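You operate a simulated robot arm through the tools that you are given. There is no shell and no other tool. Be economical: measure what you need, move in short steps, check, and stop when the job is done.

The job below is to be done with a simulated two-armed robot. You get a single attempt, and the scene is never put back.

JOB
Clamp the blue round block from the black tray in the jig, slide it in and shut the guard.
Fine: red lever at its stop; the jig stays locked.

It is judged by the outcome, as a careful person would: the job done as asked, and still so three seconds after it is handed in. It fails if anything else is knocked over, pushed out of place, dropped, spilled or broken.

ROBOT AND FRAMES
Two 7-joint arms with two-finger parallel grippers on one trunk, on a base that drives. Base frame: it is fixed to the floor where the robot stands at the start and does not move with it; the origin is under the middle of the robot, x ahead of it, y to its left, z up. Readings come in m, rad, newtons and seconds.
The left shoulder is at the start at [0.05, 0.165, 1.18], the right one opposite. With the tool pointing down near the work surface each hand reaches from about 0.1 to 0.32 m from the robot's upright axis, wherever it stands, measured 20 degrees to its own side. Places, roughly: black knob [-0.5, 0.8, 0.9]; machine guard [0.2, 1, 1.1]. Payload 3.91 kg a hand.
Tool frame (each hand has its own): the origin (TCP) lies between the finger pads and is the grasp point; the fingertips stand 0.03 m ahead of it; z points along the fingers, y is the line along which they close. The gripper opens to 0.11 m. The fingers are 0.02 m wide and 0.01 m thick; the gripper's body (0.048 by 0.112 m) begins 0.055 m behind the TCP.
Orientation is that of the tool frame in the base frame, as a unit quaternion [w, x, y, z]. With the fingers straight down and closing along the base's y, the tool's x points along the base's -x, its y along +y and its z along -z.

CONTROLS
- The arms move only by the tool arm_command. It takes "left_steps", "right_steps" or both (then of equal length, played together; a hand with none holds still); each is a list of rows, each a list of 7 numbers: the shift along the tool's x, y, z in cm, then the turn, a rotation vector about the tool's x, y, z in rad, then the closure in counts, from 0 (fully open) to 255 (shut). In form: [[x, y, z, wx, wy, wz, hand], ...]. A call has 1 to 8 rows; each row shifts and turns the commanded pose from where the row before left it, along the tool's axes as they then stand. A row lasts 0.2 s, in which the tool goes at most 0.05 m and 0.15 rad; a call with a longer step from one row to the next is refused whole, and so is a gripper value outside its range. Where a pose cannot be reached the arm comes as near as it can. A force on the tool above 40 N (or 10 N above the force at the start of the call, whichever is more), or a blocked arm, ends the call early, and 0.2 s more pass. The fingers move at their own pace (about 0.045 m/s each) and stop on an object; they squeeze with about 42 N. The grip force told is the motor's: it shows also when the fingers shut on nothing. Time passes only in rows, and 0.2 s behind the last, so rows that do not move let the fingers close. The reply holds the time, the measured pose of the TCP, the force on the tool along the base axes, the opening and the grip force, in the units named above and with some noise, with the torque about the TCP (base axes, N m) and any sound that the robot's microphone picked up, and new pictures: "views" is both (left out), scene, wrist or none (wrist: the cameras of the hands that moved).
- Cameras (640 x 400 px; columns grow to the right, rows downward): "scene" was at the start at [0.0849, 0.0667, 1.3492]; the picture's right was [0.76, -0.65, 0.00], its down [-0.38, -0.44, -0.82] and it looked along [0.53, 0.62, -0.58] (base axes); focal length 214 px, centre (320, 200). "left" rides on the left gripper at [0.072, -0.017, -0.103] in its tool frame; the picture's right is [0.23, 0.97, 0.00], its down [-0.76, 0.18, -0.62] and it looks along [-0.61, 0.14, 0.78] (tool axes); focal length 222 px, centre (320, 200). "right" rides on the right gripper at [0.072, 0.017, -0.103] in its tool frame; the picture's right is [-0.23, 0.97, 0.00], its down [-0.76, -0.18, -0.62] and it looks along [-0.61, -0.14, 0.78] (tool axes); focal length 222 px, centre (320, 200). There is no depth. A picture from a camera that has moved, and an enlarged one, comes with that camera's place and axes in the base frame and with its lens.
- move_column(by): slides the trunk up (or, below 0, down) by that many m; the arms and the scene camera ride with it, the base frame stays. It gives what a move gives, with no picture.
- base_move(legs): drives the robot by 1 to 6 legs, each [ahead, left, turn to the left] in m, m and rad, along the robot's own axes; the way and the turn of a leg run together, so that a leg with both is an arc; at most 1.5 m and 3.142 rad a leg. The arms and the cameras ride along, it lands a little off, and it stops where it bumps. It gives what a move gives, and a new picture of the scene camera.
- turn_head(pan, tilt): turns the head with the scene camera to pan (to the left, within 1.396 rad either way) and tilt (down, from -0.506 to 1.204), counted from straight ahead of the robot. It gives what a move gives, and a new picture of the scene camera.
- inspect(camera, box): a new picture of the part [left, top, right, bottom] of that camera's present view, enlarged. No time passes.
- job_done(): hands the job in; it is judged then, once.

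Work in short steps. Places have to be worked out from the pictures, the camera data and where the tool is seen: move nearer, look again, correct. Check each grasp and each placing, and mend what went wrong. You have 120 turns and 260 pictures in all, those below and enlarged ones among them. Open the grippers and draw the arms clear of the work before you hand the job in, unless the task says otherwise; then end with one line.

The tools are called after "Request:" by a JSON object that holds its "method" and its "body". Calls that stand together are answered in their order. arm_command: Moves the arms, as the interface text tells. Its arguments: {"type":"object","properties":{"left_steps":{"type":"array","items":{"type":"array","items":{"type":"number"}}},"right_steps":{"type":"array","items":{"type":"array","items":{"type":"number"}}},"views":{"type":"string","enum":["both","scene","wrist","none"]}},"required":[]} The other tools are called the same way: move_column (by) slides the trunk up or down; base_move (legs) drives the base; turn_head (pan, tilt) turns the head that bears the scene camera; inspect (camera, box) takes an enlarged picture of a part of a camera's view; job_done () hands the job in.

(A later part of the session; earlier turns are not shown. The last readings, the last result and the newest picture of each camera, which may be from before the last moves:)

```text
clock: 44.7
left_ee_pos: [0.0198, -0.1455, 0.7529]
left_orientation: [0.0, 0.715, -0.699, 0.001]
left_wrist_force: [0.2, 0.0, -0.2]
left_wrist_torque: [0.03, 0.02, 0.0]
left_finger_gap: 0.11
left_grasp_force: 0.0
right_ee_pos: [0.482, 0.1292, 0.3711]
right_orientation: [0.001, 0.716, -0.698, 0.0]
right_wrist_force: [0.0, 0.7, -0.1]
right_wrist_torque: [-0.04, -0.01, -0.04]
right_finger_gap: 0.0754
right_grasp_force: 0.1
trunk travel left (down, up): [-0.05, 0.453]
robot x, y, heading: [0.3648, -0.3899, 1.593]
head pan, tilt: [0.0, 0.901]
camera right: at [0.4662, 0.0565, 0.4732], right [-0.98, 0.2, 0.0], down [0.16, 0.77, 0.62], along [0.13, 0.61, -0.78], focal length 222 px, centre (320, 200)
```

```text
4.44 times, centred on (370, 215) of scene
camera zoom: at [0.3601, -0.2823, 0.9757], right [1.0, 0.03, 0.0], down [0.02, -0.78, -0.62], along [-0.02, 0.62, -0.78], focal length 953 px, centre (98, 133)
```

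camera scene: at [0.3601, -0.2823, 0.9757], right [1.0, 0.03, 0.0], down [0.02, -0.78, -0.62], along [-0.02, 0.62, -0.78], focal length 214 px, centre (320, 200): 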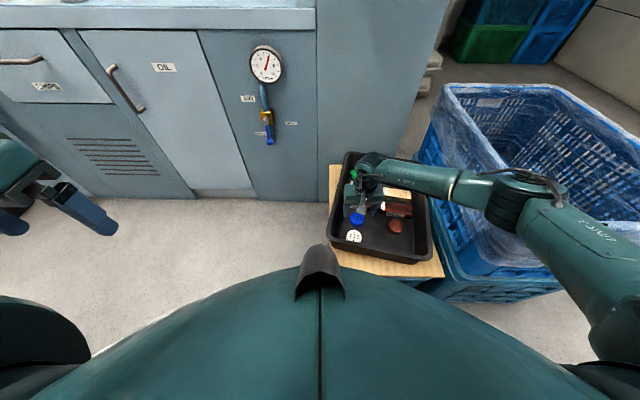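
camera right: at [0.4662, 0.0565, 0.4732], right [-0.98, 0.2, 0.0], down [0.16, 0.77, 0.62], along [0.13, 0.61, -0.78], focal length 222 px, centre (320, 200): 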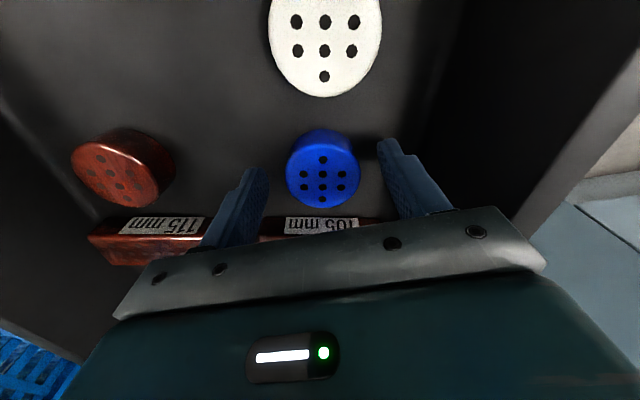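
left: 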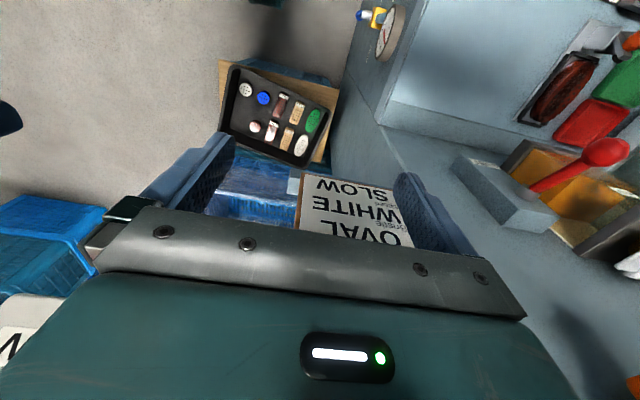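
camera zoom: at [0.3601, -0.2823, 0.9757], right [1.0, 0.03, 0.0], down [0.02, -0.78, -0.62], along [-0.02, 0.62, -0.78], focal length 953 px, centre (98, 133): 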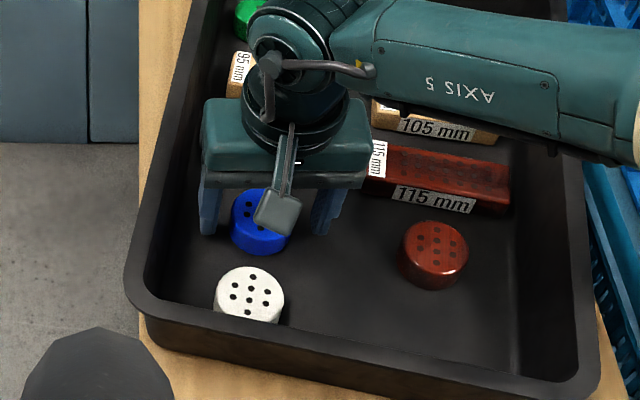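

Fingers straddle the block, now I close.

Request:
{"method": "arm_command", "body": {"right_steps": [[0, 0, 0, 0, 0, 0, 255], [0, 0, 0, 0, 0, 0, 255], [0, 0, 0, 0, 0, 0, 255], [0, 0, 0, 0, 0, 0, 255], [0, 0, 0, 0, 0, 0, 255]], "views": "wrist"}}

Request:
{"method": "inspect", "body": {"camera": "scene", "box": [320, 170, 420, 260]}}

```text
clock: 45.9
left_ee_pos: [0.0192, -0.1444, 0.7533]
left_orientation: [0.0, 0.715, -0.699, 0.002]
left_wrist_force: [-0.6, -1.0, 0.3]
left_wrist_torque: [0.01, -0.01, -0.01]
left_finger_gap: 0.11
left_grasp_force: 0.0
right_ee_pos: [0.4813, 0.1282, 0.3701]
right_orientation: [0.0, 0.716, -0.698, -0.001]
right_wrist_force: [-0.7, 0.2, -0.5]
right_wrist_torque: [0.03, 0.02, 0.02]
right_finger_gap: 0.0481
right_grasp_force: 42.8
trunk travel left (down, up): [-0.05, 0.453]
robot x, y, heading: [0.3641, -0.3882, 1.594]
head pan, tilt: [0.0, 0.901]
camera right: at [0.4661, 0.0564, 0.4734], right [-0.98, 0.2, 0.0], down [0.16, 0.77, 0.62], along [0.13, 0.61, -0.78], focal length 222 px, centre (320, 200)
```

right: 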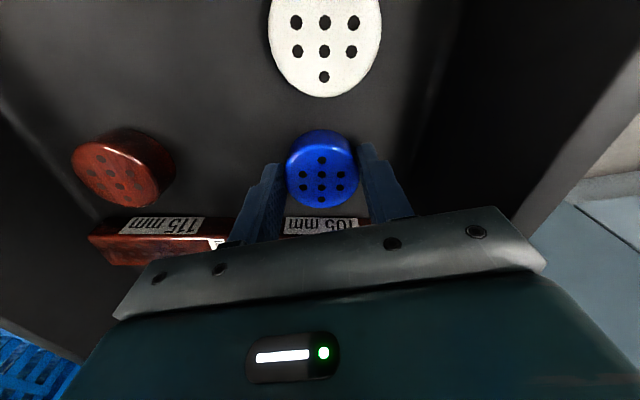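

```text
4.44 times, centred on (370, 215) of scene
camera zoom: at [0.3601, -0.2823, 0.9757], right [1.0, 0.03, 0.0], down [0.02, -0.78, -0.62], along [-0.02, 0.62, -0.78], focal length 953 px, centre (98, 133)
```

zoom: 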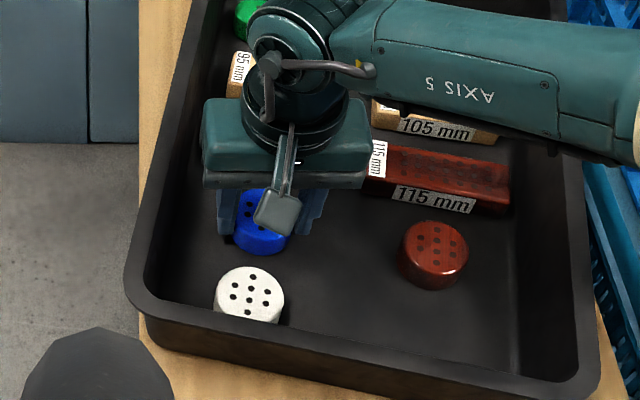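

Gripped at 4.8 cm with 43 N. I lift and check the hold.

Request:
{"method": "arm_command", "body": {"right_steps": [[0, 0, -2, 0, 0, 0, 255], [0, 0, -4, 0, 0, 0, 255], [0, 0, -4, 0, 0, 0, 255], [0, 0, -4, 0, 0, 0, 255], [0, 0, -4, 0, 0, 0, 255]], "views": "wrist"}}

Request:
{"method": "inspect", "body": {"camera": "scene", "box": [310, 100, 440, 260]}}

```text
clock: 47.1
left_ee_pos: [0.0193, -0.1444, 0.7543]
left_orientation: [0.0, 0.715, -0.699, 0.001]
left_wrist_force: [-0.2, 0.4, -0.2]
left_wrist_torque: [-0.02, 0.02, -0.01]
left_finger_gap: 0.1102
left_grasp_force: 0.0
right_ee_pos: [0.4799, 0.1278, 0.5508]
right_orientation: [0.002, 0.716, -0.698, 0.001]
right_wrist_force: [0.3, -0.5, 0.2]
right_wrist_torque: [-0.03, 0.02, -0.01]
right_finger_gap: 0.0002
right_grasp_force: 37.3
trunk travel left (down, up): [-0.05, 0.453]
robot x, y, heading: [0.3626, -0.387, 1.598]
head pan, tilt: [0.0, 0.901]
camera right: at [0.4655, 0.0547, 0.6524], right [-0.98, 0.2, 0.0], down [0.16, 0.77, 0.62], along [0.12, 0.61, -0.78], focal length 222 px, centre (320, 200)
```

right: 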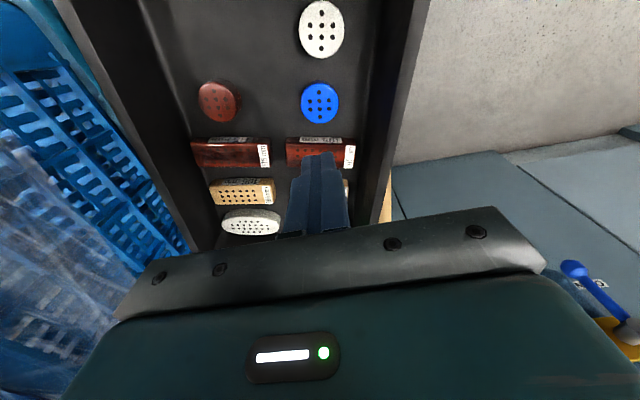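

```text
2.50 times, centred on (375, 180) of scene
camera zoom: at [0.3601, -0.2822, 0.9756], right [1.0, 0.03, 0.0], down [0.02, -0.78, -0.62], along [-0.02, 0.62, -0.78], focal length 536 px, centre (182, 250)
```

zoom: 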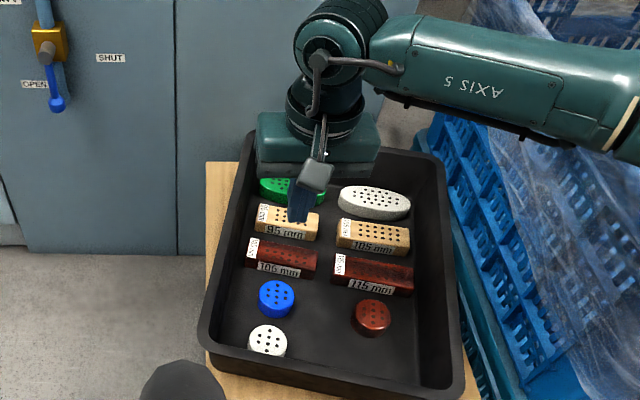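

The block slipped out and stayed in place; the tips were too shallow. I open and go down again, deeper and slightly further in +y.

Request:
{"method": "arm_command", "body": {"right_steps": [[0, 0, 0, 0, 0, 0, 80], [0, 0, 0, 0, 0, 0, 80], [0, 0, 4, 0, 0, 0, 80], [-0.3, 0, 4, 0, 0, 0, 80], [0, 0, 4, 0, 0, 0, 80], [0, 0, 4, 0, 0, 0, 80], [0, 0, 2.2, 0, 0, 0, 80], [0, 0, 0, 0, 0, 0, 80]], "views": "wrist"}}

Request:
{"method": "inspect", "body": {"camera": "scene", "box": [320, 170, 420, 260]}}

```text
clock: 48.9
left_ee_pos: [0.0185, -0.1453, 0.7539]
left_orientation: [0.0, 0.716, -0.698, 0.001]
left_wrist_force: [-0.7, 0.2, -0.9]
left_wrist_torque: [-0.01, 0.01, 0.0]
left_finger_gap: 0.11
left_grasp_force: 0.1
right_ee_pos: [0.4818, 0.1325, 0.3707]
right_orientation: [0.001, 0.716, -0.698, -0.001]
right_wrist_force: [-0.6, 0.2, -0.2]
right_wrist_torque: [0.04, 0.0, 0.01]
right_finger_gap: 0.0758
right_grasp_force: 0.0
trunk travel left (down, up): [-0.05, 0.453]
robot x, y, heading: [0.3627, -0.3852, 1.592]
head pan, tilt: [0.0, 0.901]
camera right: at [0.4665, 0.0601, 0.4723], right [-0.98, 0.2, 0.0], down [0.16, 0.77, 0.62], along [0.12, 0.61, -0.78], focal length 222 px, centre (320, 200)
```

right: 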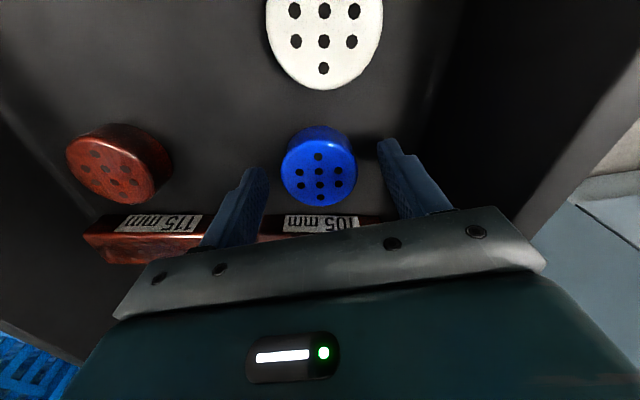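

```text
4.44 times, centred on (370, 215) of scene
camera zoom: at [0.3601, -0.2823, 0.9757], right [1.0, 0.03, 0.0], down [0.02, -0.78, -0.62], along [-0.02, 0.62, -0.78], focal length 953 px, centre (98, 133)
```

zoom: 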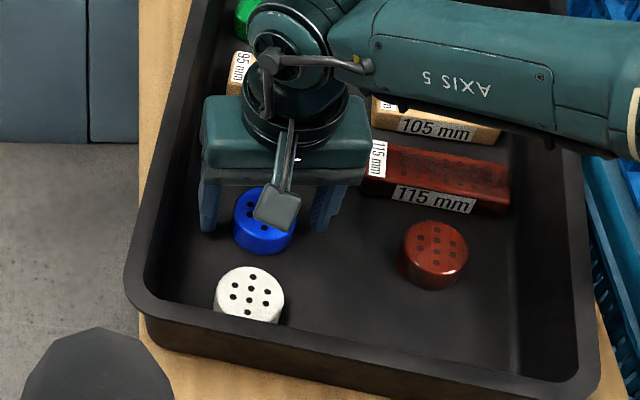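

Another 1 cm down, watching the force.

Request:
{"method": "arm_command", "body": {"right_steps": [[0, 0, 0.5, 0, 0, 0, 80], [0, 0, 0.5, 0, 0, 0, 80], [0, 0, 0, 0, 0, 0, 80]], "views": "wrist"}}

```text
clock: 49.7
left_ee_pos: [0.0196, -0.1454, 0.7538]
left_orientation: [0.0, 0.716, -0.698, 0.002]
left_wrist_force: [-0.4, 0.2, -0.2]
left_wrist_torque: [0.05, 0.01, -0.01]
left_finger_gap: 0.1102
left_grasp_force: 0.1
right_ee_pos: [0.4826, 0.135, 0.3601]
right_orientation: [0.001, 0.716, -0.698, 0.0]
right_wrist_force: [0.1, -0.4, 1.1]
right_wrist_torque: [-0.01, -0.11, -0.03]
right_finger_gap: 0.0758
right_grasp_force: 0.1
trunk travel left (down, up): [-0.05, 0.453]
robot x, y, heading: [0.3631, -0.3864, 1.595]
head pan, tilt: [0.0, 0.901]
camera right: at [0.4673, 0.0617, 0.4618], right [-0.98, 0.2, 0.0], down [0.16, 0.77, 0.62], along [0.13, 0.61, -0.78], focal length 222 px, centre (320, 200)
```

right: 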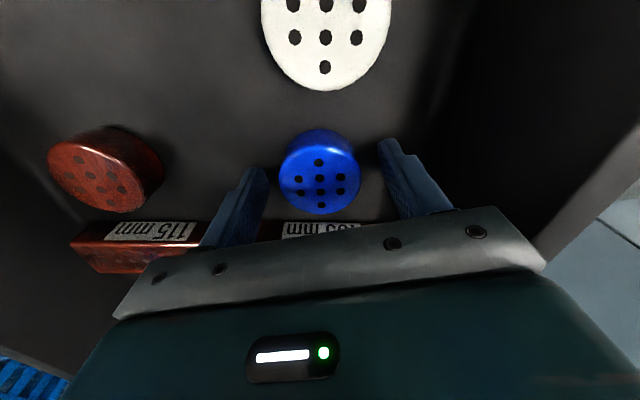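

Request:
{"method": "arm_command", "body": {"right_steps": [[0.2, 0, 0, 0, 0, 0, 255], [0, 0, 0, 0, 0, 0, 255], [0, 0, 0, 0, 0, 0, 255], [0, 0, 0, 0, 0, 0, 255], [0, 0, -1.5, 0, 0, 0, 255], [0, 0, -1.5, 0, 0, 0, 255], [0, 0, -2, 0, 0, 0, 255], [0, 0, 0, 0, 0, 0, 255]], "views": "wrist"}}

Request:
{"method": "inspect", "body": {"camera": "scene", "box": [320, 170, 420, 260]}}

```text
clock: 51.5
left_ee_pos: [0.0183, -0.1452, 0.7527]
left_orientation: [0.0, 0.716, -0.698, 0.001]
left_wrist_force: [0.0, -0.2, 0.4]
left_wrist_torque: [-0.02, -0.01, -0.03]
left_finger_gap: 0.1098
left_grasp_force: 0.0
right_ee_pos: [0.4817, 0.1317, 0.409]
right_orientation: [0.002, 0.716, -0.698, 0.0]
right_wrist_force: [0.0, 0.2, -0.2]
right_wrist_torque: [0.01, -0.02, -0.01]
right_finger_gap: 0.0485
right_grasp_force: 42.2
trunk travel left (down, up): [-0.05, 0.453]
robot x, y, heading: [0.3631, -0.387, 1.596]
head pan, tilt: [0.0, 0.901]
camera right: at [0.4659, 0.0588, 0.5107], right [-0.98, 0.2, 0.0], down [0.16, 0.77, 0.62], along [0.13, 0.61, -0.78], focal length 222 px, centre (320, 200)
```

right: 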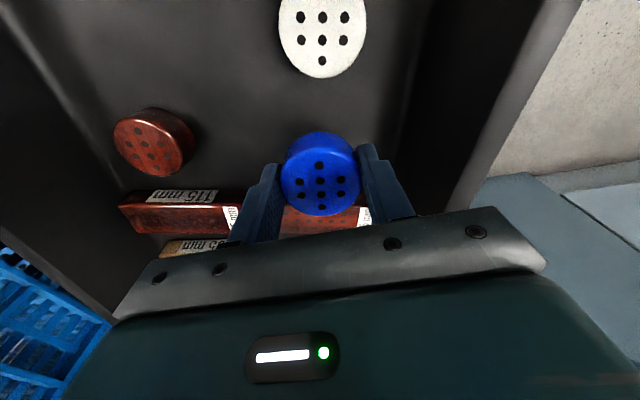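

```text
4.44 times, centred on (370, 215) of scene
camera zoom: at [0.3601, -0.2823, 0.9757], right [1.0, 0.03, 0.0], down [0.02, -0.78, -0.62], along [-0.02, 0.62, -0.78], focal length 953 px, centre (98, 133)
```

zoom: 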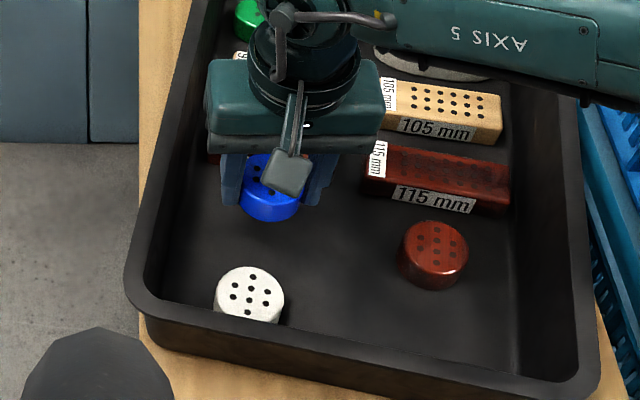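

The block is held, with the tips flush to its bottom. For the nest I want the fingers higher on the block, so I set it back, regrip 0.9 cm higher and lift slowly.

Request:
{"method": "arm_command", "body": {"right_steps": [[0, 0, 2, 0, 0, 0, 255], [0, 0, 2, 0, 0, 0, 255], [0, 0, 0.7, 0, 0, 0, 255], [0, 0, 0, 0, 0, 0, 110], [0.2, 0, 0, 0, 0, 0, 110], [0, 0, -0.8, 0, 0, 0, 110]], "views": "none"}}

Request:
{"method": "arm_command", "body": {"right_steps": [[0, 0, 0, 0, 0, 0, 255], [0, 0, 0, 0, 0, 0, 255], [0, 0, 0, 0, 0, 0, 255], [0, 0, -0.5, 0, 0, 0, 255], [0, 0, -1, 0, 0, 0, 255], [0, 0, -1.5, 0, 0, 0, 255], [0, 0, -1.5, 0, 0, 0, 255], [0, 0, 0, 0, 0, 0, 255]], "views": "wrist"}}

Request:
{"method": "inspect", "body": {"camera": "scene", "box": [320, 170, 420, 260]}}

```text
clock: 52.9
left_ee_pos: [0.0195, -0.1447, 0.7527]
left_orientation: [0.0, 0.716, -0.699, 0.001]
left_wrist_force: [0.8, -0.1, 0.0]
left_wrist_torque: [-0.04, 0.01, 0.0]
left_finger_gap: 0.11
left_grasp_force: 0.2
right_ee_pos: [0.4808, 0.1312, 0.3714]
right_orientation: [0.001, 0.715, -0.699, -0.001]
right_wrist_force: [-0.1, -0.2, 0.6]
right_wrist_torque: [0.02, 0.01, -0.03]
right_finger_gap: 0.0625
right_grasp_force: 0.0
trunk travel left (down, up): [-0.05, 0.453]
robot x, y, heading: [0.3669, -0.3858, 1.596]
head pan, tilt: [0.0, 0.901]
```

```text
clock: 54.7
left_ee_pos: [0.0192, -0.1453, 0.7522]
left_orientation: [0.0, 0.715, -0.699, 0.001]
left_wrist_force: [-0.2, 0.1, -0.1]
left_wrist_torque: [0.01, -0.01, 0.01]
left_finger_gap: 0.1098
left_grasp_force: 0.0
right_ee_pos: [0.4821, 0.1288, 0.4156]
right_orientation: [0.001, 0.715, -0.699, 0.0]
right_wrist_force: [0.0, -0.4, -0.6]
right_wrist_torque: [0.01, -0.03, 0.0]
right_finger_gap: 0.0483
right_grasp_force: 41.8
trunk travel left (down, up): [-0.05, 0.453]
robot x, y, heading: [0.367, -0.3871, 1.596]
head pan, tilt: [0.0, 0.901]
camera right: at [0.4674, 0.0574, 0.5172], right [-0.98, 0.2, 0.0], down [0.16, 0.77, 0.62], along [0.13, 0.61, -0.78], focal length 222 px, centre (320, 200)
```

right: 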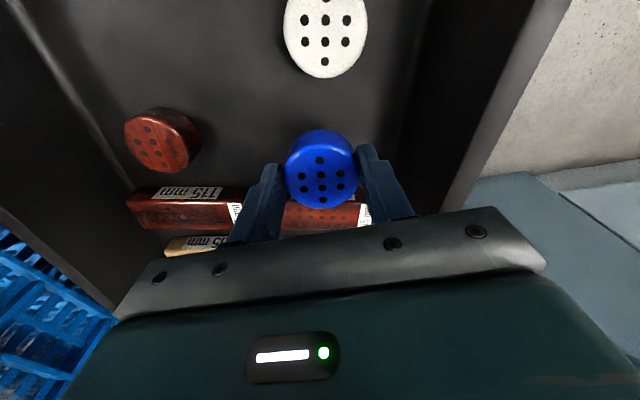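

```text
4.44 times, centred on (370, 215) of scene
camera zoom: at [0.3601, -0.2823, 0.9757], right [1.0, 0.03, 0.0], down [0.02, -0.78, -0.62], along [-0.02, 0.62, -0.78], focal length 953 px, centre (98, 133)
```

zoom: 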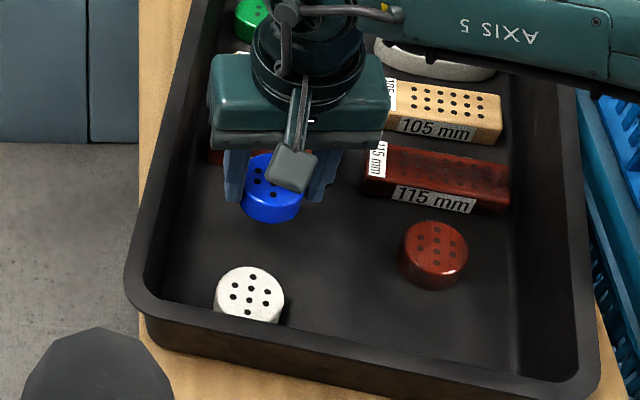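

Held with the tips ~1 cm above its bottom. I lift gently, then raise the trunk.

Request:
{"method": "arm_command", "body": {"right_steps": [[0, 0, -1, 0, 0, 0, 255], [0, 0, -2, 0, 0, 0, 255], [0, 0, -2, 0, 0, 0, 255], [0, 0, -2, 0, 0, 0, 255], [0, 0, -2, 0, 0, 0, 255], [0, 0, -2, 0, 0, 0, 255], [0, 0, -2, 0, 0, 0, 255], [0, 0, -1, 0, 0, 0, 255]], "views": "none"}}

Request:
{"method": "move_column", "body": {"by": 0.35}}

Request:
{"method": "arm_command", "body": {"right_steps": [[1, 0, -1, 0, 0, 0, 255], [2, 0, -2, 0, 0, 0, 255], [2, 0, -2, 0, 0, 0, 255], [2, 0, -2, 0, 0, 0, 255], [2, 0, -2, 0, 0, 0, 255], [2, 0, -2, 0, 0, 0, 255], [2, 0, -2, 0, 0, 0, 255], [1, 0, -1, 0, 0, 0, 255]], "views": "wrist"}}

```text
clock: 56.5
left_ee_pos: [0.0194, -0.1449, 0.7536]
left_orientation: [0.0, 0.716, -0.698, 0.001]
left_wrist_force: [0.8, 1.2, -0.2]
left_wrist_torque: [0.0, 0.05, 0.0]
left_finger_gap: 0.1101
left_grasp_force: 0.0
right_ee_pos: [0.4808, 0.1289, 0.5547]
right_orientation: [0.001, 0.717, -0.698, 0.0]
right_wrist_force: [0.6, 0.9, -0.1]
right_wrist_torque: [0.0, 0.01, -0.03]
right_finger_gap: 0.0483
right_grasp_force: 42.3
trunk travel left (down, up): [-0.05, 0.453]
robot x, y, heading: [0.3645, -0.3852, 1.595]
head pan, tilt: [0.0, 0.901]
```

```text
clock: 59.9
left_ee_pos: [0.0194, -0.1445, 1.1035]
left_orientation: [0.0, 0.716, -0.698, 0.001]
left_wrist_force: [-0.8, 0.0, 0.4]
left_wrist_torque: [0.0, 0.01, -0.02]
left_finger_gap: 0.1102
left_grasp_force: 0.1
right_ee_pos: [0.481, 0.1298, 0.9044]
right_orientation: [0.001, 0.716, -0.698, -0.001]
right_wrist_force: [0.8, -0.1, 0.3]
right_wrist_torque: [-0.01, 0.01, -0.01]
right_finger_gap: 0.0483
right_grasp_force: 42.2
trunk travel left (down, up): [-0.4, 0.103]
robot x, y, heading: [0.3667, -0.3885, 1.597]
head pan, tilt: [0.0, 0.901]
```

```text
clock: 61.7
left_ee_pos: [0.0188, -0.1451, 1.1041]
left_orientation: [-0.001, 0.716, -0.698, 0.002]
left_wrist_force: [-0.4, -0.5, -0.7]
left_wrist_torque: [-0.02, 0.01, 0.03]
left_finger_gap: 0.1099
left_grasp_force: 0.1
right_ee_pos: [0.4822, -0.0107, 1.0423]
right_orientation: [0.001, 0.715, -0.699, -0.001]
right_wrist_force: [0.0, -1.2, -1.1]
right_wrist_torque: [0.07, 0.0, 0.0]
right_finger_gap: 0.0484
right_grasp_force: 41.8
trunk travel left (down, up): [-0.4, 0.103]
robot x, y, heading: [0.3638, -0.3848, 1.599]
head pan, tilt: [0.0, 0.901]
camera right: at [0.468, -0.0823, 1.1448], right [-0.98, 0.2, 0.0], down [0.16, 0.77, 0.62], along [0.13, 0.61, -0.78], focal length 222 px, centre (320, 200)
```

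right: 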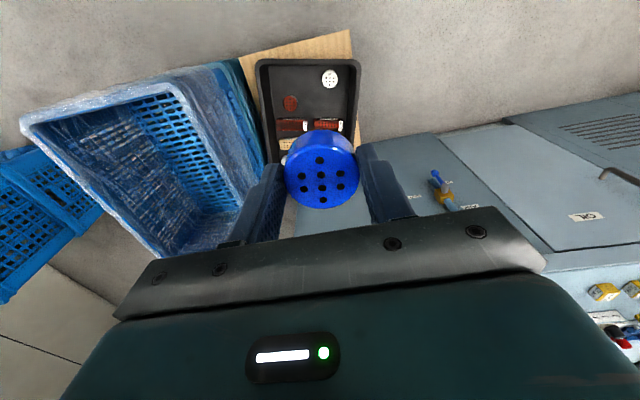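

Good hold. I drive back in front of the jig.

Request:
{"method": "base_move", "body": {"legs": [[0, 0.68, -0.027], [0.54, 0, 0]]}}

Request:
{"method": "turn_head", "body": {"pan": 0.0, "tilt": 0.65}}

```text
clock: 71.1
left_ee_pos: [-0.6752, 0.4219, 1.1032]
left_orientation: [0.001, 0.71, -0.704, 0.002]
left_wrist_force: [-0.3, -0.4, -0.1]
left_wrist_torque: [-0.02, 0.02, 0.01]
left_finger_gap: 0.1102
left_grasp_force: 0.0
right_ee_pos: [-0.2089, 0.549, 1.0424]
right_orientation: [0.001, 0.711, -0.703, 0.0]
right_wrist_force: [-0.1, -0.8, -0.5]
right_wrist_torque: [0.01, -0.01, 0.02]
right_finger_gap: 0.0485
right_grasp_force: 42.3
trunk travel left (down, up): [-0.4, 0.103]
robot x, y, heading: [-0.3341, 0.1736, 1.58]
head pan, tilt: [0.0, 0.901]
camera scene: at [-0.3362, 0.2784, 1.3256], right [1.0, 0.01, 0.0], down [0.01, -0.78, -0.62], along [-0.01, 0.62, -0.78], focal length 214 px, centre (320, 200)
```

scene: 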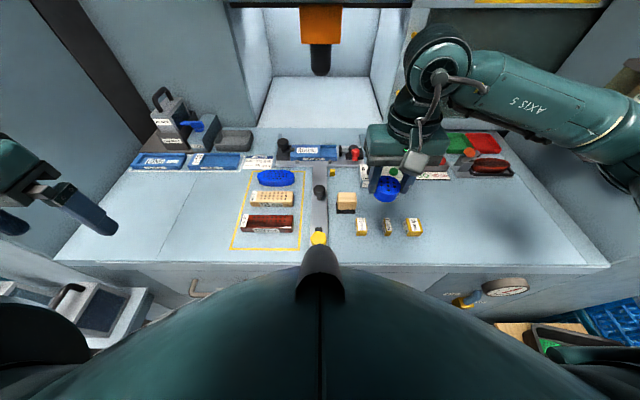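

```text
clock: 71.9
left_ee_pos: [-0.6738, 0.4214, 1.1034]
left_orientation: [0.0, 0.71, -0.704, 0.001]
left_wrist_force: [-0.3, 0.1, 0.3]
left_wrist_torque: [-0.01, -0.02, 0.0]
left_finger_gap: 0.1101
left_grasp_force: 0.0
right_ee_pos: [-0.2083, 0.5493, 1.0431]
right_orientation: [0.001, 0.711, -0.704, 0.0]
right_wrist_force: [0.1, -0.4, 0.3]
right_wrist_torque: [-0.03, 0.05, -0.02]
right_finger_gap: 0.0484
right_grasp_force: 42.1
trunk travel left (down, up): [-0.4, 0.103]
robot x, y, heading: [-0.3369, 0.1735, 1.587]
head pan, tilt: [0.0, 0.649]
camera scene: at [-0.3363, 0.2893, 1.3461], right [1.0, 0.01, 0.0], down [0.01, -0.61, -0.8], along [-0.01, 0.8, -0.61], focal length 214 px, centre (320, 200)
```

scene: 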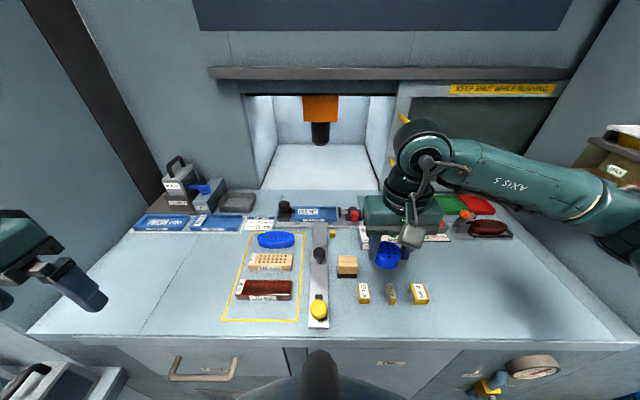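

Now I use the left hand's camera for a close look at the nest and the clamp.

Request:
{"method": "arm_command", "body": {"left_steps": [[-4, -2.5, 0, 0, 0, 0, 0], [-4, -2.5, 0, 0, 0, 0, 0], [-4, -3, 0, 0, 0, 0, 0], [-4, -3, 0, 0, 0, 0, 0], [-4, -3, 0, 0, 0, 0, 0], [-4, -3, 0, 0, 0, 0, 0], [-4, -3, 0, 0, 0, 0, 0], [-4, -3, 0, 0, 0, 0, 0]], "views": "wrist"}}

Request:
{"method": "inspect", "body": {"camera": "left", "box": [180, 40, 400, 200]}}

```text
clock: 73.7
left_ee_pos: [-0.5089, 0.6827, 1.1038]
left_orientation: [0.001, 0.711, -0.704, 0.001]
left_wrist_force: [0.3, -0.2, 0.7]
left_wrist_torque: [-0.04, -0.03, -0.03]
left_finger_gap: 0.1101
left_grasp_force: 0.0
left hand out of reach, approached as far as the arm can: row 7, 8
right_ee_pos: [-0.2098, 0.5484, 1.0436]
right_orientation: [0.0, 0.712, -0.703, 0.0]
right_wrist_force: [0.6, -0.1, 0.0]
right_wrist_torque: [-0.03, 0.02, -0.02]
right_finger_gap: 0.0485
right_grasp_force: 41.7
trunk travel left (down, up): [-0.4, 0.103]
robot x, y, heading: [-0.3336, 0.1741, 1.58]
head pan, tilt: [0.0, 0.649]
camera left: at [-0.4906, 0.6105, 1.2067], right [-0.97, -0.24, 0.0], down [-0.19, 0.76, 0.62], along [-0.15, 0.6, -0.78], focal length 222 px, centre (320, 200)
```

left: 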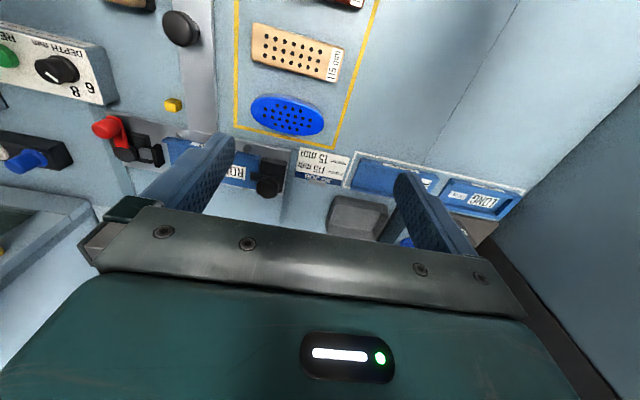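

```text
2.50 times, centred on (290, 120) of left
camera zoom: at [-0.4906, 0.6105, 1.2067], right [-0.97, -0.24, 0.0], down [-0.19, 0.76, 0.62], along [-0.15, 0.6, -0.78], focal length 555 px, centre (395, 400)
```

zoom: 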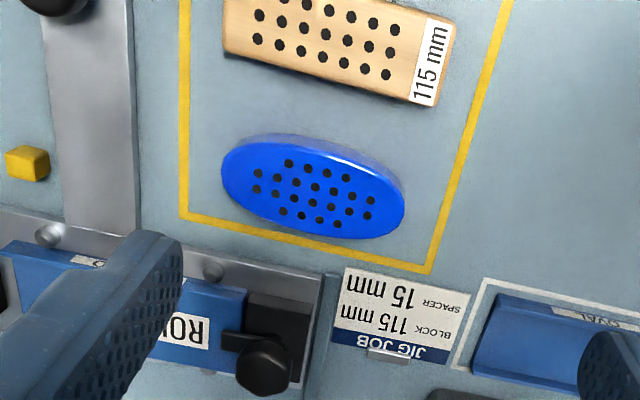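

I tilt the left hand forward so its camera looks ahead, and bring it sideways for a view along the nest.

Request:
{"method": "arm_command", "body": {"left_steps": [[1, -2, 0, 0, -0.15, 0, 0], [0, -2, 0, 0, -0.15, 0, 0], [0, -2, 0, 0, -0.15, 0, 0], [0, -2, 0, 0, -0.15, 0, 0], [0, -1, 0, 0, -0.15, 0, 0]], "views": "wrist"}}

Request:
{"method": "inspect", "body": {"camera": "left", "box": [140, 40, 380, 220]}}

```text
clock: 74.9
left_ee_pos: [-0.4313, 0.6689, 1.1029]
left_orientation: [-0.26, 0.661, -0.655, -0.258]
left_wrist_force: [1.1, -0.8, -0.5]
left_wrist_torque: [0.01, -0.02, 0.03]
left_finger_gap: 0.1099
left_grasp_force: 0.2
left hand out of reach, approached as far as the arm can: row 4, 5
right_ee_pos: [-0.209, 0.5485, 1.0418]
right_orientation: [0.002, 0.711, -0.703, 0.0]
right_wrist_force: [0.0, 0.1, -0.7]
right_wrist_torque: [0.0, -0.05, 0.01]
right_finger_gap: 0.0482
right_grasp_force: 42.5
trunk travel left (down, up): [-0.4, 0.103]
robot x, y, heading: [-0.3345, 0.1733, 1.58]
head pan, tilt: [0.0, 0.649]
camera left: at [-0.4128, 0.5461, 1.129], right [-0.97, -0.17, -0.16], down [-0.18, 0.13, 0.97], along [-0.15, 0.98, -0.16], focal length 222 px, centre (320, 200)
```

left: 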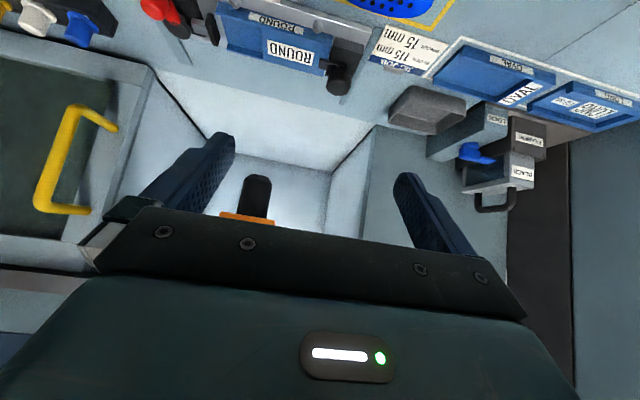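

```text
2.22 times, centred on (260, 130) of left
camera zoom: at [-0.4128, 0.5461, 1.129], right [-0.97, -0.17, -0.16], down [-0.18, 0.13, 0.97], along [-0.15, 0.98, -0.16], focal length 494 px, centre (453, 356)
```

zoom: 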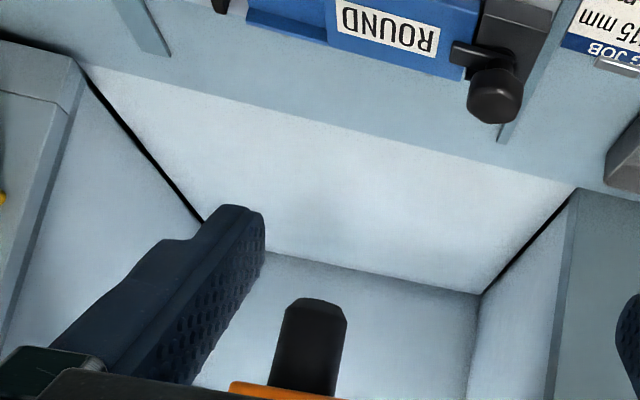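

Request:
{"method": "arm_command", "body": {"left_steps": [[0, -1, 0, 0, 0.15, 0, 0], [0, -1, 0, 0, 0.15, 0, 0]], "views": "none"}}

Request:
{"method": "inspect", "body": {"camera": "left", "box": [60, 0, 360, 180]}}

```text
clock: 75.5
left_ee_pos: [-0.4399, 0.6595, 1.1024]
left_orientation: [-0.157, 0.693, -0.686, -0.157]
left_wrist_force: [-0.5, -0.1, 0.6]
left_wrist_torque: [0.0, -0.01, 0.01]
left_finger_gap: 0.1098
left_grasp_force: 0.0
left hand out of reach, approached as far as the arm can: row 1, 2
right_ee_pos: [-0.2094, 0.549, 1.0432]
right_orientation: [0.001, 0.711, -0.703, -0.001]
right_wrist_force: [-0.4, -0.6, -0.1]
right_wrist_torque: [0.02, 0.0, -0.02]
right_finger_gap: 0.0484
right_grasp_force: 42.3
trunk travel left (down, up): [-0.4, 0.103]
robot x, y, heading: [-0.3334, 0.1749, 1.583]
head pan, tilt: [0.0, 0.649]
```

```text
2.13 times, centred on (210, 90) of left
camera zoom: at [-0.4218, 0.55, 1.1641], right [-0.97, -0.21, -0.1], down [-0.18, 0.42, 0.89], along [-0.15, 0.88, -0.44], focal length 474 px, centre (555, 435)
```

zoom: 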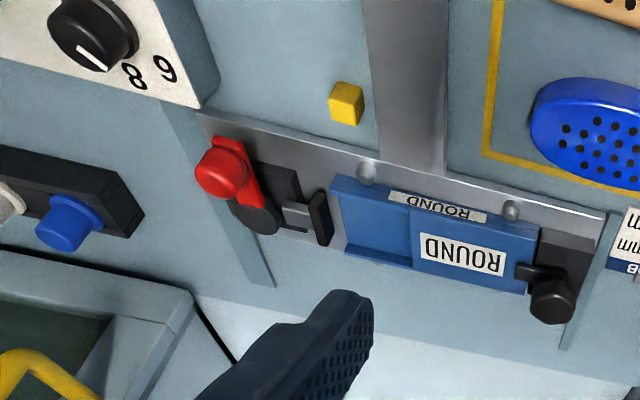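

Request:
{"method": "inspect", "body": {"camera": "left", "box": [130, 50, 330, 150]}}

Request:
{"method": "inspect", "body": {"camera": "left", "box": [140, 50, 240, 130]}}

```text
3.20 times, centred on (230, 100) of left
camera zoom: at [-0.4218, 0.55, 1.1641], right [-0.97, -0.21, -0.1], down [-0.18, 0.42, 0.89], along [-0.15, 0.88, -0.44], focal length 711 px, centre (608, 520)
```

zoom: 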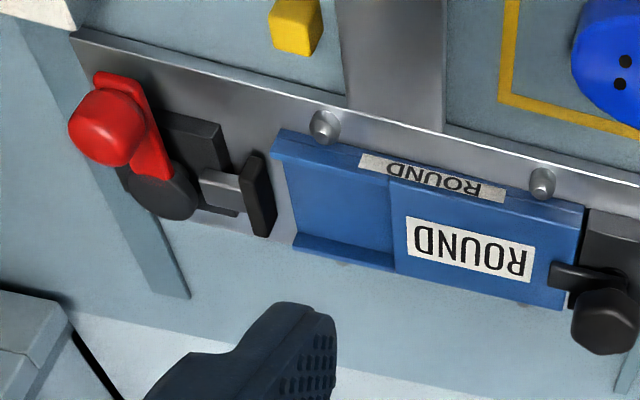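

```text
5.00 times, centred on (190, 90) of left
camera zoom: at [-0.4218, 0.55, 1.1641], right [-0.97, -0.21, -0.1], down [-0.18, 0.42, 0.89], along [-0.15, 0.88, -0.44], focal length 1111 px, centre (970, 750)
```

zoom: 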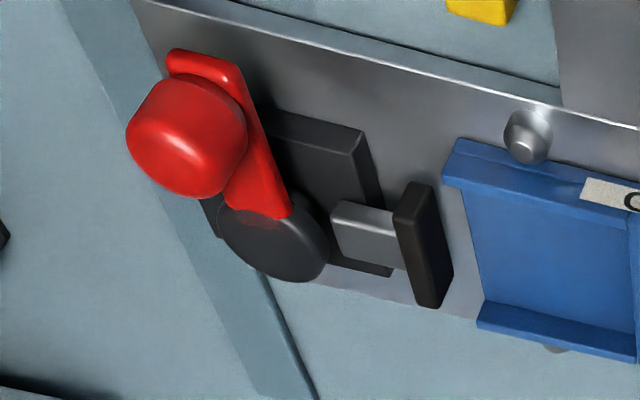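

The recess: floor z≈0.881, x from -0.341 to -0.291, y from 0.805 to 0.856, with shallow walls. The block centre should be at about (-0.316, 0.830). I withdraw the left hand and turn the right hand by 90° so its fingers close along y, clear of the pad.

Request:
{"method": "arm_command", "body": {"left_steps": [[2, 2, 0, 0, 0.15, 0, 0], [4, 2, 0, 0, 0.15, 0, 0], [4, 3, 0, 0, 0, 0, 0], [4, 3, 0, 0, 0, 0, 0], [4, 3, 0, 0, 0, 0, 0], [4, 3, 0, 0, 0, 0, 0], [2, 3, 0, 0, 0, 0, 0], [0, 3, 0, 0, 0, 0, 0]], "right_steps": [[0, 0, 0, 0, 0, 0.14, 255], [0, 0, 0, 0, 0, 0.14, 255], [0, 0, 0, 0, 0, 0.14, 255], [0, 0, 0, 0, 0, 0.14, 255], [0, 0, 0, 0, 0, 0.14, 255], [0, 0, 0, 0, 0, 0.14, 255], [0, 0, 0, 0, 0, 0.14, 255], [0, 0, 0, 0, 0, 0.14, 255]], "views": "scene"}}

```text
clock: 77.3
left_ee_pos: [-0.6654, 0.4483, 1.0701]
left_orientation: [-0.052, 0.708, -0.703, -0.052]
left_wrist_force: [1.3, 0.1, 0.8]
left_wrist_torque: [0.03, -0.01, 0.01]
left_finger_gap: 0.1099
left_grasp_force: 0.0
left hand out of reach, approached as far as the arm can: row 6, 7
right_ee_pos: [-0.2101, 0.5491, 1.0428]
right_orientation: [-0.001, -0.226, 0.974, 0.0]
right_wrist_force: [0.3, 0.4, -0.8]
right_wrist_torque: [0.02, 0.0, -0.03]
right_finger_gap: 0.0483
right_grasp_force: 41.9
trunk travel left (down, up): [-0.4, 0.103]
robot x, y, heading: [-0.3345, 0.1735, 1.579]
head pan, tilt: [0.0, 0.649]
camera scene: at [-0.3366, 0.2898, 1.3462], right [1.0, 0.01, 0.0], down [0.01, -0.6, -0.8], along [-0.01, 0.8, -0.6], focal length 214 px, centre (320, 200)
```

scene: 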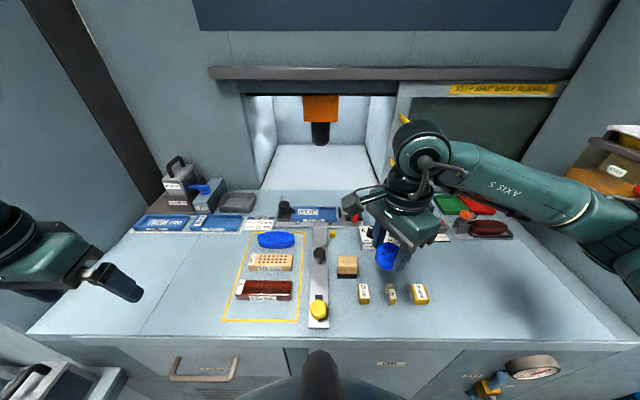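

Rotation works; I finish it and move over the nest at height.

Request:
{"method": "arm_command", "body": {"right_steps": [[0, 0, 0, 0, 0, 0.114, 255], [0, 0, 0, 0, 0, 0.114, 255], [0, 0, 0, 0, 0, 0.114, 255], [0, 0, 0, 0, 0, 0.114, 255]], "views": "none"}}

Request:
{"method": "arm_command", "body": {"right_steps": [[1, 3, 0, 0, 0, 0, 255], [1.3, 4, 0, 0, 0, 0, 255], [1.3, 4, 0, 0, 0, 0, 255], [1.3, 4, 0, 0, 0, 0, 255], [1.3, 4, 0, 0, 0, 0, 255], [1.3, 4, 0, 0, 0, 0, 255], [1.3, 3, 0, 0, 0, 0, 255], [1.3, 2, 0, 0, 0, 0, 255]], "views": "both"}}

```text
clock: 78.3
left_ee_pos: [-0.6644, 0.449, 1.0695]
left_orientation: [-0.051, 0.709, -0.701, -0.052]
left_wrist_force: [0.1, -0.7, 0.1]
left_wrist_torque: [0.01, 0.01, 0.0]
left_finger_gap: 0.11
left_grasp_force: 0.1
right_ee_pos: [-0.2099, 0.5466, 1.0426]
right_orientation: [0.001, -0.002, 1.0, 0.001]
right_wrist_force: [-0.4, -0.4, -0.3]
right_wrist_torque: [-0.01, -0.01, -0.02]
right_finger_gap: 0.0484
right_grasp_force: 42.0
trunk travel left (down, up): [-0.4, 0.103]
robot x, y, heading: [-0.3381, 0.1717, 1.586]
head pan, tilt: [0.0, 0.649]
```

```text
clock: 80.1
left_ee_pos: [-0.6643, 0.4483, 1.0696]
left_orientation: [-0.052, 0.709, -0.701, -0.052]
left_wrist_force: [0.5, -0.5, 0.2]
left_wrist_torque: [-0.01, -0.03, -0.04]
left_finger_gap: 0.11
left_grasp_force: 0.0
right_ee_pos: [-0.2994, 0.8015, 1.0415]
right_orientation: [-0.001, -0.004, 1.0, 0.0]
right_wrist_force: [0.1, -0.8, -1.3]
right_wrist_torque: [-0.02, -0.03, -0.02]
right_finger_gap: 0.0484
right_grasp_force: 41.8
right hand out of reach, approached as far as the arm can: row 7, 8
trunk travel left (down, up): [-0.4, 0.103]
robot x, y, heading: [-0.335, 0.1741, 1.578]
head pan, tilt: [0.0, 0.649]
camera scene: at [-0.3363, 0.2894, 1.3462], right [1.0, 0.01, 0.0], down [0.01, -0.6, -0.8], along [-0.01, 0.8, -0.6], focal length 214 px, centre (320, 200)
camera right: at [-0.3711, 0.8189, 1.1432], right [0.22, 0.98, 0.0], down [0.76, -0.17, 0.62], along [0.61, -0.14, -0.78], focal length 222 px, centre (320, 200)
```

scene: 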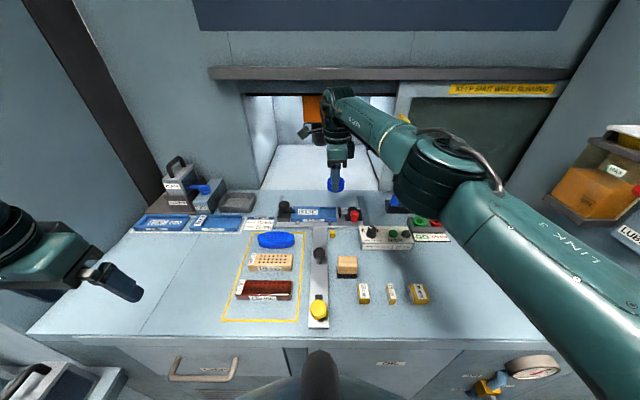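
right: 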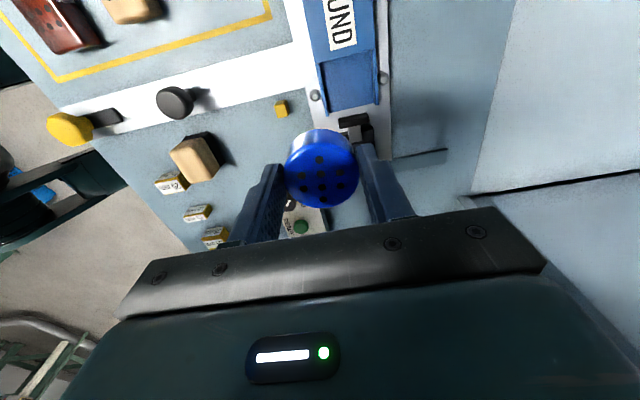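

I'm at the arm's reach limit, so I pull the hand back and drive 9 cm nearer.

Request:
{"method": "arm_command", "body": {"right_steps": [[0, -4, 0, 0, 0, 0, 255], [0, -4, 0, 0, 0, 0, 255], [0, -4, 0, 0, 0, 0, 255]], "views": "none"}}

Request:
{"method": "base_move", "body": {"legs": [[0.09, 0, 0]]}}

```text
clock: 80.9
left_ee_pos: [-0.6644, 0.4481, 1.069]
left_orientation: [-0.053, 0.709, -0.702, -0.052]
left_wrist_force: [0.1, -0.5, 0.1]
left_wrist_torque: [0.03, 0.0, 0.0]
left_finger_gap: 0.1102
left_grasp_force: 0.1
right_ee_pos: [-0.2977, 0.6798, 1.0418]
right_orientation: [0.0, -0.001, 1.0, 0.0]
right_wrist_force: [0.1, -0.1, 0.8]
right_wrist_torque: [-0.01, 0.0, 0.02]
right_finger_gap: 0.0484
right_grasp_force: 41.9
trunk travel left (down, up): [-0.4, 0.103]
robot x, y, heading: [-0.3307, 0.1739, 1.58]
head pan, tilt: [0.0, 0.649]
```

```text
clock: 81.6
left_ee_pos: [-0.665, 0.4505, 1.0706]
left_orientation: [-0.053, 0.708, -0.702, -0.052]
left_wrist_force: [0.7, 0.3, 0.5]
left_wrist_torque: [0.02, -0.05, 0.01]
left_finger_gap: 0.1099
left_grasp_force: 0.0
right_ee_pos: [-0.2981, 0.682, 1.0419]
right_orientation: [-0.002, -0.002, 1.0, 0.0]
right_wrist_force: [-0.1, -0.2, 0.0]
right_wrist_torque: [0.02, 0.0, -0.01]
right_finger_gap: 0.0486
right_grasp_force: 42.2
trunk travel left (down, up): [-0.4, 0.103]
robot x, y, heading: [-0.3348, 0.1743, 1.58]
head pan, tilt: [0.0, 0.649]
stopped in leg 1: the robot was blocked; the commanded pose is now the measured one
camera scene: at [-0.3363, 0.2911, 1.3462], right [1.0, 0.01, 0.0], down [0.01, -0.6, -0.8], along [-0.01, 0.8, -0.6], focal length 214 px, centre (320, 200)
```

scene: 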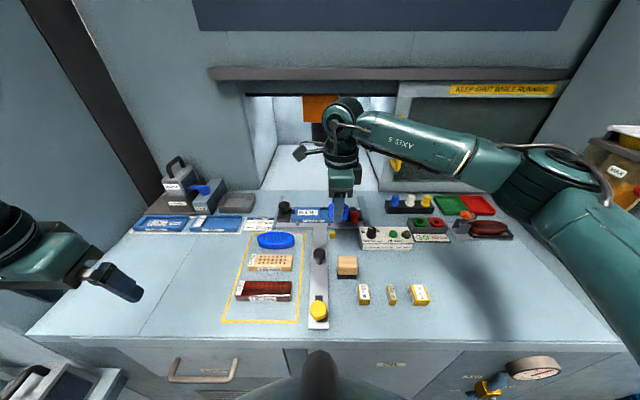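

The base is at its limit. I turn the robot to the left so the right shoulder comes nearer to the jig.

Request:
{"method": "base_move", "body": {"legs": [[-0.04, 0, 0], [0, 0, 0.6], [0.03, -0.02, 0]]}}

Request:
{"method": "turn_head", "body": {"pan": -0.5, "tilt": 0.65}}

```text
clock: 84.6
left_ee_pos: [-0.7625, 0.1877, 1.0696]
left_orientation: [-0.035, 0.885, -0.46, -0.065]
left_wrist_force: [-0.4, -1.0, -0.9]
left_wrist_torque: [0.01, -0.02, -0.02]
left_finger_gap: 0.1099
left_grasp_force: 0.1
right_ee_pos: [-0.5911, 0.5877, 1.0431]
right_orientation: [-0.001, -0.297, 0.955, -0.001]
right_wrist_force: [0.6, -0.7, -0.2]
right_wrist_torque: [0.03, -0.04, 0.03]
right_finger_gap: 0.0483
right_grasp_force: 41.4
trunk travel left (down, up): [-0.4, 0.103]
robot x, y, heading: [-0.3356, 0.1529, 2.181]
head pan, tilt: [0.0, 0.649]
stopped in leg 3: the robot was blocked; the commanded pose is now the measured one
camera scene: at [-0.4016, 0.2445, 1.3463], right [0.82, 0.57, 0.0], down [0.35, -0.49, -0.8], along [-0.46, 0.65, -0.6], focal length 214 px, centre (320, 200)
```

scene: 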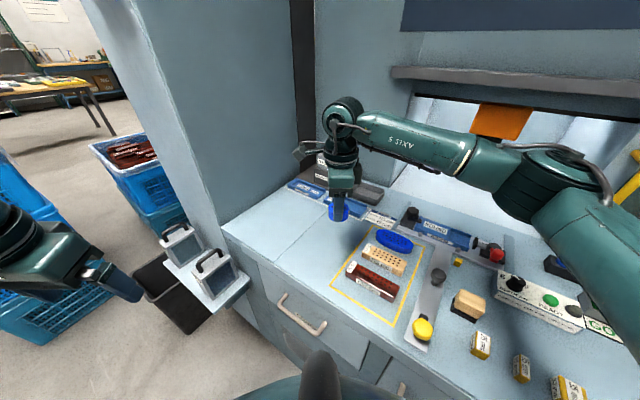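

```text
clock: 85.5
left_ee_pos: [-0.7624, 0.1899, 1.0695]
left_orientation: [-0.035, 0.884, -0.461, -0.066]
left_wrist_force: [-0.5, -0.4, -0.6]
left_wrist_torque: [0.02, 0.02, 0.01]
left_finger_gap: 0.11
left_grasp_force: 0.0
right_ee_pos: [-0.5926, 0.589, 1.0436]
right_orientation: [-0.001, -0.297, 0.955, -0.001]
right_wrist_force: [0.5, -0.9, -0.4]
right_wrist_torque: [-0.01, 0.05, 0.0]
right_finger_gap: 0.0482
right_grasp_force: 41.9
trunk travel left (down, up): [-0.4, 0.103]
robot x, y, heading: [-0.3336, 0.153, 2.18]
head pan, tilt: [-0.499, 0.649]
camera scene: at [-0.3616, 0.2607, 1.3462], right [0.99, 0.11, 0.0], down [0.07, -0.6, -0.8], along [-0.09, 0.79, -0.6], focal length 214 px, centre (320, 200)
```

scene: 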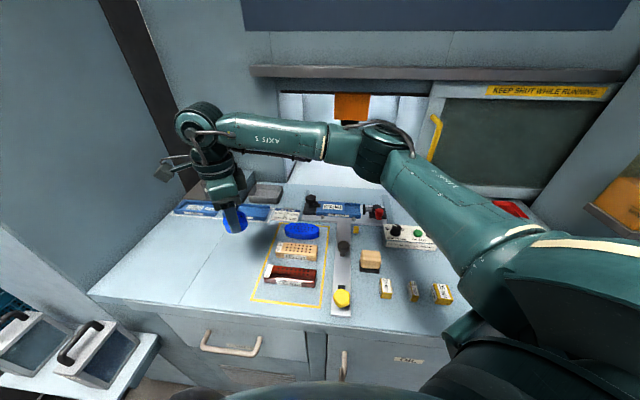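

The shoulder is now nearer. I square the hand up again and bring it over the nest.

Request:
{"method": "arm_command", "body": {"right_steps": [[0, 0, 0, 0, 0, 0.1206, 255], [0, 0, 0, 0, 0, 0.1206, 255], [0, 0, 0, 0, 0, 0.1206, 255], [0, 0, 0, 0, 0, 0.1206, 255], [0, 0, 0, 0, 0, 0.1206, 255]], "views": "none"}}

Request:
{"method": "arm_command", "body": {"right_steps": [[-3, 2, 0, 0, 0, 0, 255], [-4, 3, 0, 0, 0, 0, 255], [-4, 3, 0, 0, 0, 0, 255], [-4, 3, 0, 0, 0, 0, 255], [-4, 3, 0, 0, 0, 0, 255], [-4, 3, 0, 0, 0, 0, 255], [-3, 3, 0, 0, 0, 0, 255], [-1.5, 3, 0, 0, 0, 0, 255]], "views": "both"}}

```text
clock: 86.8
left_ee_pos: [-0.7618, 0.1894, 1.0685]
left_orientation: [-0.035, 0.884, -0.461, -0.065]
left_wrist_force: [0.2, 0.1, 0.4]
left_wrist_torque: [0.02, 0.0, -0.01]
left_finger_gap: 0.1099
left_grasp_force: 0.1
right_ee_pos: [-0.5923, 0.5882, 1.0423]
right_orientation: [-0.002, 0.001, 1.0, -0.001]
right_wrist_force: [0.1, -0.7, 0.1]
right_wrist_torque: [-0.01, 0.02, 0.01]
right_finger_gap: 0.0484
right_grasp_force: 42.0
trunk travel left (down, up): [-0.4, 0.103]
robot x, y, heading: [-0.3335, 0.1522, 2.181]
head pan, tilt: [-0.499, 0.649]
```

```text
clock: 88.5
left_ee_pos: [-0.7623, 0.1901, 1.0691]
left_orientation: [-0.034, 0.885, -0.46, -0.065]
left_wrist_force: [0.9, 0.4, 0.0]
left_wrist_torque: [-0.01, -0.02, 0.01]
left_finger_gap: 0.1101
left_grasp_force: 0.1
right_ee_pos: [-0.3161, 0.8185, 1.0397]
right_orientation: [-0.001, -0.001, 1.0, -0.001]
right_wrist_force: [-0.3, 0.0, 0.0]
right_wrist_torque: [-0.01, 0.02, 0.01]
right_finger_gap: 0.0483
right_grasp_force: 41.3
trunk travel left (down, up): [-0.4, 0.103]
robot x, y, heading: [-0.331, 0.1538, 2.181]
head pan, tilt: [-0.499, 0.649]
camera scene: at [-0.3615, 0.261, 1.3462], right [0.99, 0.11, 0.0], down [0.07, -0.6, -0.8], along [-0.09, 0.79, -0.6], focal length 214 px, centre (320, 200)
camera right: at [-0.39, 0.8355, 1.1421], right [0.23, 0.97, 0.0], down [0.76, -0.17, 0.62], along [0.61, -0.14, -0.78], focal length 222 px, centre (320, 200)
```

scene: 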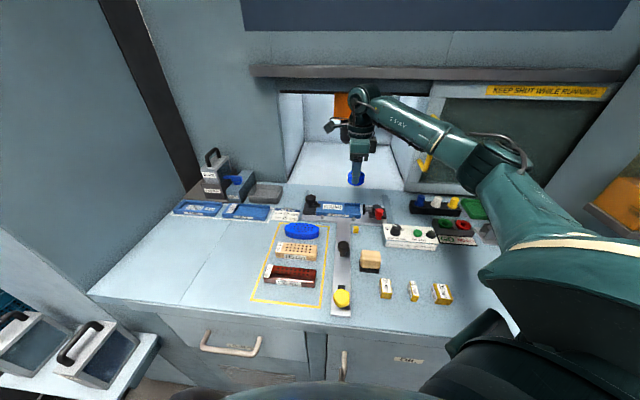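
right: 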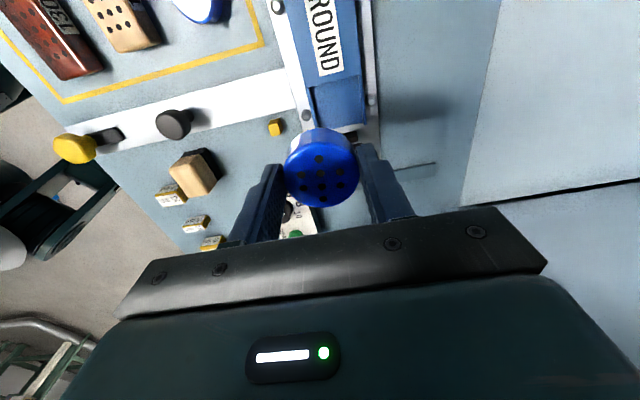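

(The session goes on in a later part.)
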